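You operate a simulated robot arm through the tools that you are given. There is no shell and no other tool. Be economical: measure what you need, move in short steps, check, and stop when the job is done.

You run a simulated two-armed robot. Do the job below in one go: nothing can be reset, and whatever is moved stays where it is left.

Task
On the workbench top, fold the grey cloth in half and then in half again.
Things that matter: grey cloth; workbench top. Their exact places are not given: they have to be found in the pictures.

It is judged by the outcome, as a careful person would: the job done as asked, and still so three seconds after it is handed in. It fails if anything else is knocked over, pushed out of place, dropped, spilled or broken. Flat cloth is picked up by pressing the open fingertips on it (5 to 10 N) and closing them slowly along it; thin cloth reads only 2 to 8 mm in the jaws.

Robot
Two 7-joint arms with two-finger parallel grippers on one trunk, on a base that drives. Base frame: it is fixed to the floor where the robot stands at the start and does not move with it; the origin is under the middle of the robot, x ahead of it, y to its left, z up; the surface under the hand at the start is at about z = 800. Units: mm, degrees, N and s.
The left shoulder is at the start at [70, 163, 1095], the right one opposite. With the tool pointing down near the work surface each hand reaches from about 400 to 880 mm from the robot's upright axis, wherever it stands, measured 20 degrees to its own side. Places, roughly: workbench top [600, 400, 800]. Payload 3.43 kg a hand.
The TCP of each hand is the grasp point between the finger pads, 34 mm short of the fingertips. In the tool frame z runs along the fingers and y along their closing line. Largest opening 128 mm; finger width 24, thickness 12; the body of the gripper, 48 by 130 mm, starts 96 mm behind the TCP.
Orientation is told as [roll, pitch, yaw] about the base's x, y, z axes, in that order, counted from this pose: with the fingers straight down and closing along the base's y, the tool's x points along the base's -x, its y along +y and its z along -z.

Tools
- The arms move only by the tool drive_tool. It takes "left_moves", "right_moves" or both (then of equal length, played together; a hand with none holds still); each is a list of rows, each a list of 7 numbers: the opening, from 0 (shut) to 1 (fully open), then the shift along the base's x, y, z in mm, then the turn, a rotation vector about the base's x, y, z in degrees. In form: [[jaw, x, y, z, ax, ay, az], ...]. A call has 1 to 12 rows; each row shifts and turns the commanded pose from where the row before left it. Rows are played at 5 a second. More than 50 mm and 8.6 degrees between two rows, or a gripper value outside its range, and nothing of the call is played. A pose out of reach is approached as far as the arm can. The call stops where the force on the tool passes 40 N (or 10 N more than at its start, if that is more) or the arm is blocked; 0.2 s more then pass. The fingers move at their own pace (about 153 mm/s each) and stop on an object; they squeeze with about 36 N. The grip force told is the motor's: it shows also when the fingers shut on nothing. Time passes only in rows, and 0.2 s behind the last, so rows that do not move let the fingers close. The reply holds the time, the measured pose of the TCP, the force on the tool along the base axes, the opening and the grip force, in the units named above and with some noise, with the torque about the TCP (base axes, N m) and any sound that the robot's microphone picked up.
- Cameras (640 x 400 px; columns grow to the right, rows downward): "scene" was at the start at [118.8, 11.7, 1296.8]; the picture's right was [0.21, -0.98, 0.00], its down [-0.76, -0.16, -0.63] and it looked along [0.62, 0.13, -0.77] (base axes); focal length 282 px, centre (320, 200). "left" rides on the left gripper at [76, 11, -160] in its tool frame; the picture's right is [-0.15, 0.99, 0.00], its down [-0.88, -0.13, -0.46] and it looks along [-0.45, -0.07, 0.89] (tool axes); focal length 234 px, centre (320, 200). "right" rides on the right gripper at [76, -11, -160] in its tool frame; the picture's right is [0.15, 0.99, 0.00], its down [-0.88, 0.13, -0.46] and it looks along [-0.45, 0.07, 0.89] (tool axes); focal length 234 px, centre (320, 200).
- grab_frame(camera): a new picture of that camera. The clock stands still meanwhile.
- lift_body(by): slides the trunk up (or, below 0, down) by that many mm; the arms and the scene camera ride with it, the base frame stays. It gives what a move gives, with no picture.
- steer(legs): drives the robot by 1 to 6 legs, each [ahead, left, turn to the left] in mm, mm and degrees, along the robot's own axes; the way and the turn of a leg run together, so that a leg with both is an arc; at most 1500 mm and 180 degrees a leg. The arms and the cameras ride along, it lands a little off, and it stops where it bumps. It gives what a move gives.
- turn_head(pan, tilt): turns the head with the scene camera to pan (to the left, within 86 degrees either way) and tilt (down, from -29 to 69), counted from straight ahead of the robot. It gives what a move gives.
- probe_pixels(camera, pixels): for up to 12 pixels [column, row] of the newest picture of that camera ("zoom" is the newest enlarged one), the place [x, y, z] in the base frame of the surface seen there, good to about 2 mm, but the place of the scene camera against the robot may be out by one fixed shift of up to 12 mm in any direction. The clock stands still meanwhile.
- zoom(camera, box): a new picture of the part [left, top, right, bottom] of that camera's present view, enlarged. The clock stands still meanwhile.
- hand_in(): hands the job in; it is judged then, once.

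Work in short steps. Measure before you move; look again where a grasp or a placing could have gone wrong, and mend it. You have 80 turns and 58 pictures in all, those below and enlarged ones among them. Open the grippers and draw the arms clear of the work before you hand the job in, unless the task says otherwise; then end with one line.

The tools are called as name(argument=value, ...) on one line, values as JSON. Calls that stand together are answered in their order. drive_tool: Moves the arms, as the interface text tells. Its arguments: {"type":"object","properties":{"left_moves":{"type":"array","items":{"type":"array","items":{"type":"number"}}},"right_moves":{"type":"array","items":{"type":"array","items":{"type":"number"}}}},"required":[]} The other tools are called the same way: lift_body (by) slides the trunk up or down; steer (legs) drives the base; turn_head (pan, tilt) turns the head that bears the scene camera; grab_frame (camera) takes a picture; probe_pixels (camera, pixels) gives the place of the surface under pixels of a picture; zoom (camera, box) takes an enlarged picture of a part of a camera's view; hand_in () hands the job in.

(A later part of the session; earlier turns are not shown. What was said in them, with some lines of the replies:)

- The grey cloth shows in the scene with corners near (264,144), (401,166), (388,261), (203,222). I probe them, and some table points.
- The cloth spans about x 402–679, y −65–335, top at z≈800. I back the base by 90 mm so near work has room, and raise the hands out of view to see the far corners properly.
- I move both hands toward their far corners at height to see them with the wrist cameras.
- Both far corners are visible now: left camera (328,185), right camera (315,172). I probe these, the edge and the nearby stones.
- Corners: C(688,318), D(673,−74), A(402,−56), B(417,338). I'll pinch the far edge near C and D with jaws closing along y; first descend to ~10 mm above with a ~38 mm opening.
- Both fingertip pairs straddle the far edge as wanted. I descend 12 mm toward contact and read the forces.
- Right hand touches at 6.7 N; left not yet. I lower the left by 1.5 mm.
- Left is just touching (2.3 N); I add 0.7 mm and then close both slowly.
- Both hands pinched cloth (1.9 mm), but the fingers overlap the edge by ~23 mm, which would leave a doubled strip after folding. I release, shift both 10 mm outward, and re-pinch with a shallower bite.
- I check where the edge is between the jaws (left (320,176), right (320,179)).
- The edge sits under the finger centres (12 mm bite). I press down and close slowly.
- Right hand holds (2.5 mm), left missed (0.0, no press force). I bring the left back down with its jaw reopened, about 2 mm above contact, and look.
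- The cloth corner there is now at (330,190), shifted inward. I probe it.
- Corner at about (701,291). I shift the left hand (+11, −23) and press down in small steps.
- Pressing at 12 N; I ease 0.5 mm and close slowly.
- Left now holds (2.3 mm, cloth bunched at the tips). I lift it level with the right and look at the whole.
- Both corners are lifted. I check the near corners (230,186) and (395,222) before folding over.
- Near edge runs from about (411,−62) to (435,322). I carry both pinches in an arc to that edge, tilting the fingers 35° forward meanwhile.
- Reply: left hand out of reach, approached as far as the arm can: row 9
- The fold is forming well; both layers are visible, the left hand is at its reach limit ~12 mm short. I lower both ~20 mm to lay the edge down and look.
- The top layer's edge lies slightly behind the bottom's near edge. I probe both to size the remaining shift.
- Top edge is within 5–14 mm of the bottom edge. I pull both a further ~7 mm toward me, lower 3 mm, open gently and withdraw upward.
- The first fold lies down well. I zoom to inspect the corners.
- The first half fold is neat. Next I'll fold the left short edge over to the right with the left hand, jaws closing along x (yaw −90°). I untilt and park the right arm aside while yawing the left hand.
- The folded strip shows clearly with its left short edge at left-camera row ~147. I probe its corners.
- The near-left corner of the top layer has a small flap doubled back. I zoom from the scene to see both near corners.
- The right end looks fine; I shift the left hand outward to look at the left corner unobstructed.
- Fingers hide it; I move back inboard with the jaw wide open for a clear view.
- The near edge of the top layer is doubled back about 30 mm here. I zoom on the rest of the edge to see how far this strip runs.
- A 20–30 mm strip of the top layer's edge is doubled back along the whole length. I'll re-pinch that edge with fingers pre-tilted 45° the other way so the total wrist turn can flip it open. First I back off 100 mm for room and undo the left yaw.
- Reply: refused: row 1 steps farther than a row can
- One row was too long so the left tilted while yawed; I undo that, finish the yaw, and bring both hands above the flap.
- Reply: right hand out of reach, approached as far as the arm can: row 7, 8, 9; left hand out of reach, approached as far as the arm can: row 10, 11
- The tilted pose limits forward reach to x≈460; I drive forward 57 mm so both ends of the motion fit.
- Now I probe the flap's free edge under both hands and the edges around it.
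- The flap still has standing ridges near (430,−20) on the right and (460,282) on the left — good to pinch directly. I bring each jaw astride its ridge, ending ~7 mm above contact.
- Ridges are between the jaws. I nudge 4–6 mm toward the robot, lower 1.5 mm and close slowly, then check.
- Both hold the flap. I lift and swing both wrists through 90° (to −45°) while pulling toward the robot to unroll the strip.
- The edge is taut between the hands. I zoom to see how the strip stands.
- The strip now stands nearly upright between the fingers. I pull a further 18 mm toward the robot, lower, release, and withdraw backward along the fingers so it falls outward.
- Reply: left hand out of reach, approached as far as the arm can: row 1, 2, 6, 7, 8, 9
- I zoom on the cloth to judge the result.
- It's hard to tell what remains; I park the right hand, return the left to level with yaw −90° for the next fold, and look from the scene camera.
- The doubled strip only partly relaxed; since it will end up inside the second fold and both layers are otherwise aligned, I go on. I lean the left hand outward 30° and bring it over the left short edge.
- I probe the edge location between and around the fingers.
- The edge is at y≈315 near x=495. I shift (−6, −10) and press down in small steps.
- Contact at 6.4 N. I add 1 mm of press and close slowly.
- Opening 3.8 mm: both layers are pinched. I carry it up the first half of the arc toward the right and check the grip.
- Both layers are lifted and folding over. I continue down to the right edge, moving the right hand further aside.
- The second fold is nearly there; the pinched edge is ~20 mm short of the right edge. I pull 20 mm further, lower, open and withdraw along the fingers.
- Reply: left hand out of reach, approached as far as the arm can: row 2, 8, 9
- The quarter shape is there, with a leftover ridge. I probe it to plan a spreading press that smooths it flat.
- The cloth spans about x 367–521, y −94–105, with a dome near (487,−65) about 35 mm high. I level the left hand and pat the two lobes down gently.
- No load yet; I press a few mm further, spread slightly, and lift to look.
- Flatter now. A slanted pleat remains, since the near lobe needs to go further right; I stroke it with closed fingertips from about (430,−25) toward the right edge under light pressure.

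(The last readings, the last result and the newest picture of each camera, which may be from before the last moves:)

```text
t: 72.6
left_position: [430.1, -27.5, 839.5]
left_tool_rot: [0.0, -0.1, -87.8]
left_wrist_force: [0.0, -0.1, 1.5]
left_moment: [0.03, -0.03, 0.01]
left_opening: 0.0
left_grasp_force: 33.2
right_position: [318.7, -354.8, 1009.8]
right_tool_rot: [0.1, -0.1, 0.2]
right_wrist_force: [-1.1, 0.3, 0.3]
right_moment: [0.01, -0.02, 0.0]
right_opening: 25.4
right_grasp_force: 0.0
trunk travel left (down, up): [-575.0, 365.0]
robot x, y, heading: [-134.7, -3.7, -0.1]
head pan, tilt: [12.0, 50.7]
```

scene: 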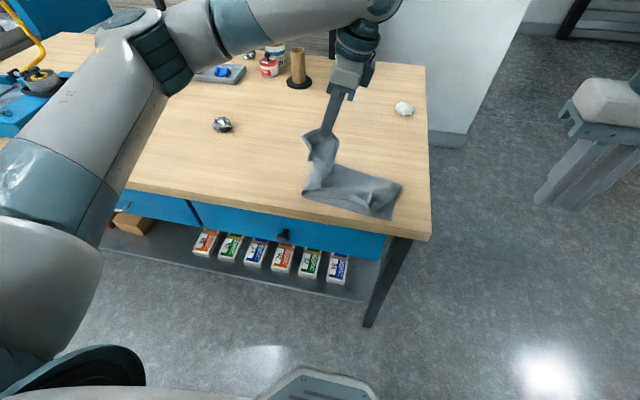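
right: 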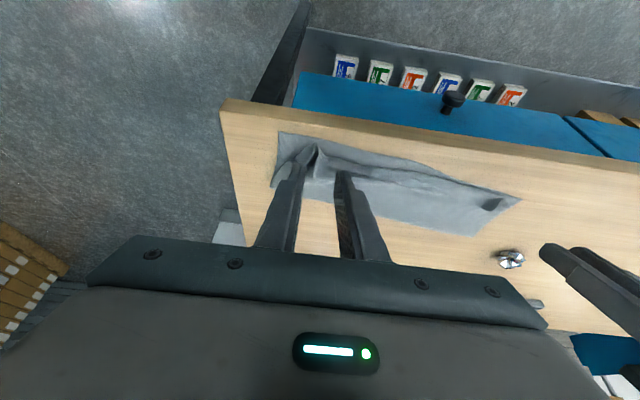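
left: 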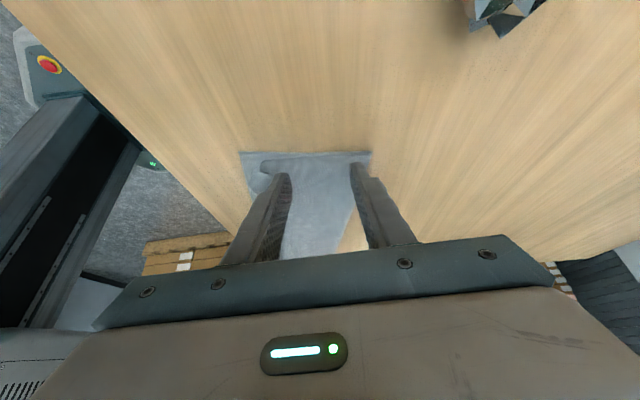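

Light touch at 1.5 N. I press 1 mm more and stroke 30 mm to the right and slightly toward the robot, then lift.

drive_tool(left_moves=[[0, 0, 0, -1, 0, 0, 0], [0, -2, -6, 0, 0, 0, 0], [0, -2, -6, 0, 0, 0, 0], [0, -2, -6, 0, 0, 0, 0], [0, -2, -6, 0, 0, 0, 0], [0, -2, -6, 0, 0, 0, 0], [0, 0, 0, 0, 0, 0, 0]])

drive_tool(left_moves=[[0, 0, 0, 20, 0, 0, 0], [0, 0, 0, 40, 0, 0, 0], [0, 0, 20, 45, 0, 0, 0], [0, 5, 45, 10, 0, 0, 0], [0, 5, 45, 0, 0, 0, 0], [0, 5, 45, 0, 0, 0, 0], [0, 5, 45, 0, 0, 0, 0], [0, 5, 45, 0, 0, 0, 0]])

zoom(camera="scene", box=[280, 110, 460, 240])

```text
t: 74.2
left_position: [421.6, -56.9, 838.9]
left_tool_rot: [0.0, -0.3, -87.8]
left_wrist_force: [-0.2, 0.1, -0.6]
left_moment: [-0.01, -0.02, -0.02]
left_opening: 0.0
left_grasp_force: 32.3
right_position: [318.4, -354.5, 1009.8]
right_tool_rot: [0.1, 0.0, 0.1]
right_wrist_force: [-0.2, 0.6, 0.1]
right_moment: [0.03, -0.01, -0.02]
right_opening: 25.6
right_grasp_force: 0.0
trunk travel left (down, up): [-575.0, 365.0]
robot x, y, heading: [-131.9, -0.3, 0.2]
head pan, tilt: [12.0, 50.7]
```

```text
t: 76.0
left_position: [445.9, 188.2, 953.6]
left_tool_rot: [0.0, -0.3, -87.8]
left_wrist_force: [1.1, -0.1, 0.2]
left_moment: [-0.06, 0.01, 0.01]
left_opening: 0.0
left_grasp_force: 33.2
right_position: [319.0, -353.7, 1009.3]
right_tool_rot: [0.0, 0.0, 0.0]
right_wrist_force: [-1.3, 0.8, -0.1]
right_moment: [-0.04, -0.06, -0.02]
right_opening: 25.4
right_grasp_force: 0.1
trunk travel left (down, up): [-575.0, 365.0]
robot x, y, heading: [-128.7, 0.3, 0.3]
head pan, tilt: [12.0, 50.7]
```

```text
3.08 times, centred on (370, 175) of scene
```

zoom: 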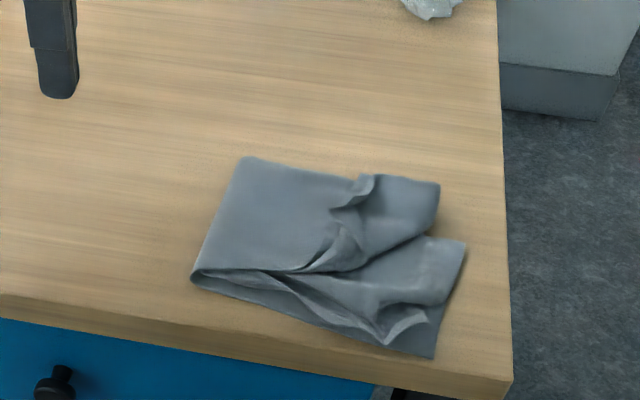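

The whole cloth slid along instead. The near corner of the top packet stands up as a curl around zoom (405,325); I probe it to pull just that corner out with the right hand.

probe_pixels(camera="zoom", pixels=[[388, 338], [402, 315], [425, 318], [405, 330], [434, 355], [410, 308], [464, 243], [437, 187], [395, 325], [440, 385], [194, 275], [245, 158]])

```text
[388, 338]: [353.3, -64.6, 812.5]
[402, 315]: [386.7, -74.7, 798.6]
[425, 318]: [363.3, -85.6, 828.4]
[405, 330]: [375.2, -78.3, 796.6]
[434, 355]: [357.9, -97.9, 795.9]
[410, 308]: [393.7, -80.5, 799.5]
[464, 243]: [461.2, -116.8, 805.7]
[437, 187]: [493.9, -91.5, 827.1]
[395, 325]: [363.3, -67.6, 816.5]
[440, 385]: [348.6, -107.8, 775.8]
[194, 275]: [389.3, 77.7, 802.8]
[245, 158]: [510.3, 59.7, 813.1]
```

The footprint is about 150 × 195 mm, right for a quarter fold. I pat the standing curl near (368,−76) flat with the right hand and look a last time.

drive_tool(right_moves=[[0.2, 8, 40, 0, 0, 0, 0], [0.2, 8, 40, 0, 0, 0, 0], [0.2, 8, 40, 0, 0, 0, 0], [0.2, 8, 40, 0, 0, 0, 0], [0.2, 8, 40, 0, 0, 0, 0], [0.2, 8, 40, 0, 0, 0, 0], [0.2, 8, 38, -20, 0, 0, 0], [0.2, 0, 0, -45, 0, 0, 0], [0.2, 0, 0, -45, 0, 0, 0], [0.2, 0, 0, -45, 0, 0, 0], [0.2, 0, 0, -8, 0, 0, 0], [0.2, 0, 0, 0, 0, 0, 0]])

drive_tool(right_moves=[[0.2, 0, 0, -4, 0, 0, 0], [0.2, 0, 0, -3, 0, 0, 0], [0.2, 0, 0, 0, 0, 0, 0]])

```text
t: 78.6
left_position: [447.3, 187.2, 952.5]
left_tool_rot: [-0.1, -0.3, -87.8]
left_wrist_force: [-0.3, 0.7, 0.2]
left_moment: [-0.03, -0.02, 0.0]
left_opening: 0.1
left_grasp_force: 33.0
right_position: [375.1, -75.7, 845.1]
right_tool_rot: [0.0, 0.0, 0.2]
right_wrist_force: [0.0, 0.1, -0.6]
right_moment: [0.01, 0.01, -0.03]
right_opening: 25.3
right_grasp_force: 0.1
trunk travel left (down, up): [-575.0, 365.0]
robot x, y, heading: [-129.8, 2.8, 0.1]
head pan, tilt: [12.0, 50.7]
```

```text
t: 79.4
left_position: [446.7, 187.6, 952.6]
left_tool_rot: [0.0, -0.2, -87.9]
left_wrist_force: [0.6, -0.2, 0.1]
left_moment: [-0.01, -0.02, 0.0]
left_opening: 0.3
left_grasp_force: 33.2
right_position: [373.5, -76.0, 838.6]
right_tool_rot: [0.1, 0.0, 0.0]
right_wrist_force: [-0.2, -0.7, 0.2]
right_moment: [0.0, -0.04, 0.01]
right_opening: 25.6
right_grasp_force: 0.1
trunk travel left (down, up): [-575.0, 365.0]
robot x, y, heading: [-132.6, 2.0, 0.2]
head pan, tilt: [12.0, 50.7]
```

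I press 2 mm more, lift, then pat the far lobe near (488,−80) the same way.

drive_tool(right_moves=[[0.2, 0, 0, -2, 0, 0, 0], [0.2, 0, 0, -0.5, 0, 0, 0], [0.2, 0, 0, 0, 0, 0, 0], [0.2, 0, 0, 30, 0, 0, 0], [0.2, 0, 0, 30, 0, 0, 0], [0.4, 38, -2, 0, 0, 0, 0], [0.4, 38, -2, 0, 0, 0, 0], [0.4, 38, -2, 0, 0, 0, 0], [0.4, 0, 0, -35, 0, 0, 0], [0.4, 0, 0, -15, 0, 0, 0], [0.4, 0, 0, -5, 0, 0, 0], [0.4, 0, 0, 0, 0, 0, 0]])

drive_tool(right_moves=[[0.4, 0, 0, -3, 0, 0, 0], [0.4, 0, 0, 0, 0, 0, 0], [0.4, 0, 0, 30, 0, 0, 0], [0.4, 0, 0, 45, 0, 0, 0], [0.4, 0, 0, 45, 0, 0, 0], [0.4, 0, -45, 20, 0, 0, 0], [0.4, 0, -45, 0, 0, 0, 0], [0.4, -10, -45, 0, 0, 0, 0], [0.4, -20, -45, 0, 0, 0, 0], [0.4, -20, -45, 0, 0, 0, 0]], left_moves=[[0.3, 0, 0, 0, 0, 0, 0], [0.3, 0, 0, 0, 0, 0, 0], [0.3, 0, 30, 10, 0, 0, 0], [0.3, 0, 30, 10, 0, 0, 0], [0.3, 0, 30, 10, 0, 0, 0], [0.3, 0, 30, 0, 0, 0, 0], [0.3, 0, 0, 0, 0, 0, 0], [0.3, 0, 0, 0, 0, 0, 0], [0.3, 0, 0, 0, 0, 0, 0], [0.3, 0, 0, 0, 0, 0, 0]])

zoom(camera="scene", box=[280, 110, 460, 240])

```text
t: 82.0
left_position: [446.0, 187.5, 952.2]
left_tool_rot: [0.0, -0.2, -87.8]
left_wrist_force: [0.3, -0.7, -0.1]
left_moment: [0.01, -0.01, -0.01]
left_opening: 0.0
left_grasp_force: 32.8
right_position: [486.8, -82.2, 840.5]
right_tool_rot: [0.1, 0.0, 0.1]
right_wrist_force: [0.3, 0.5, 1.6]
right_moment: [-0.01, -0.03, -0.01]
right_opening: 51.3
right_grasp_force: 0.2
trunk travel left (down, up): [-575.0, 365.0]
robot x, y, heading: [-130.4, -0.9, -0.1]
head pan, tilt: [12.0, 50.7]
```

```text
t: 84.2
left_position: [445.4, 305.6, 985.6]
left_tool_rot: [0.0, -0.2, -87.8]
left_wrist_force: [0.3, 0.1, 0.3]
left_moment: [0.02, 0.03, -0.01]
left_opening: 38.5
left_grasp_force: 0.0
right_position: [438.4, -307.3, 977.9]
right_tool_rot: [0.1, 0.0, 0.0]
right_wrist_force: [1.0, -0.4, 0.0]
right_moment: [0.03, 0.02, -0.01]
right_opening: 51.3
right_grasp_force: 0.0
trunk travel left (down, up): [-575.0, 365.0]
robot x, y, heading: [-131.9, -1.0, 0.2]
head pan, tilt: [12.0, 50.7]
```

```text
3.08 times, centred on (370, 175) of scene
```

zoom: 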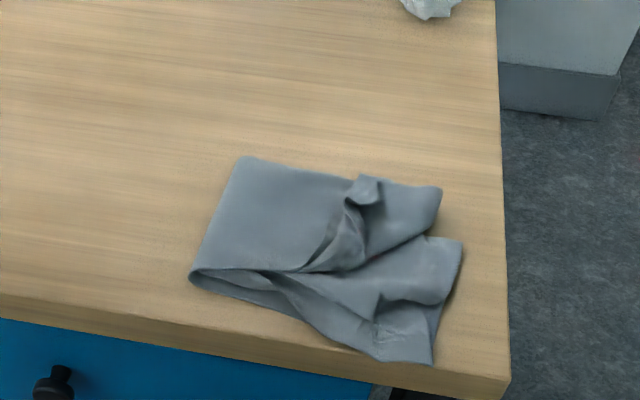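

The curl opened out. The cloth now lies as a quarter-size packet on the bench, though some pleats remain on top. Both grippers are open and clear, so I hand the job in.

hand_in()

```text
The job is handed in.
```

I folded the grey cloth in half and in half again on the workbench top: it lies as a quarter-size packet of about 150 × 195 mm, but not neatly. Some pleats remain on top, a strip of the first fold's edge was doubled back and is now inside, and the packet slid a few centimetres toward the bench's near-right corner; I saw nothing else disturbed.
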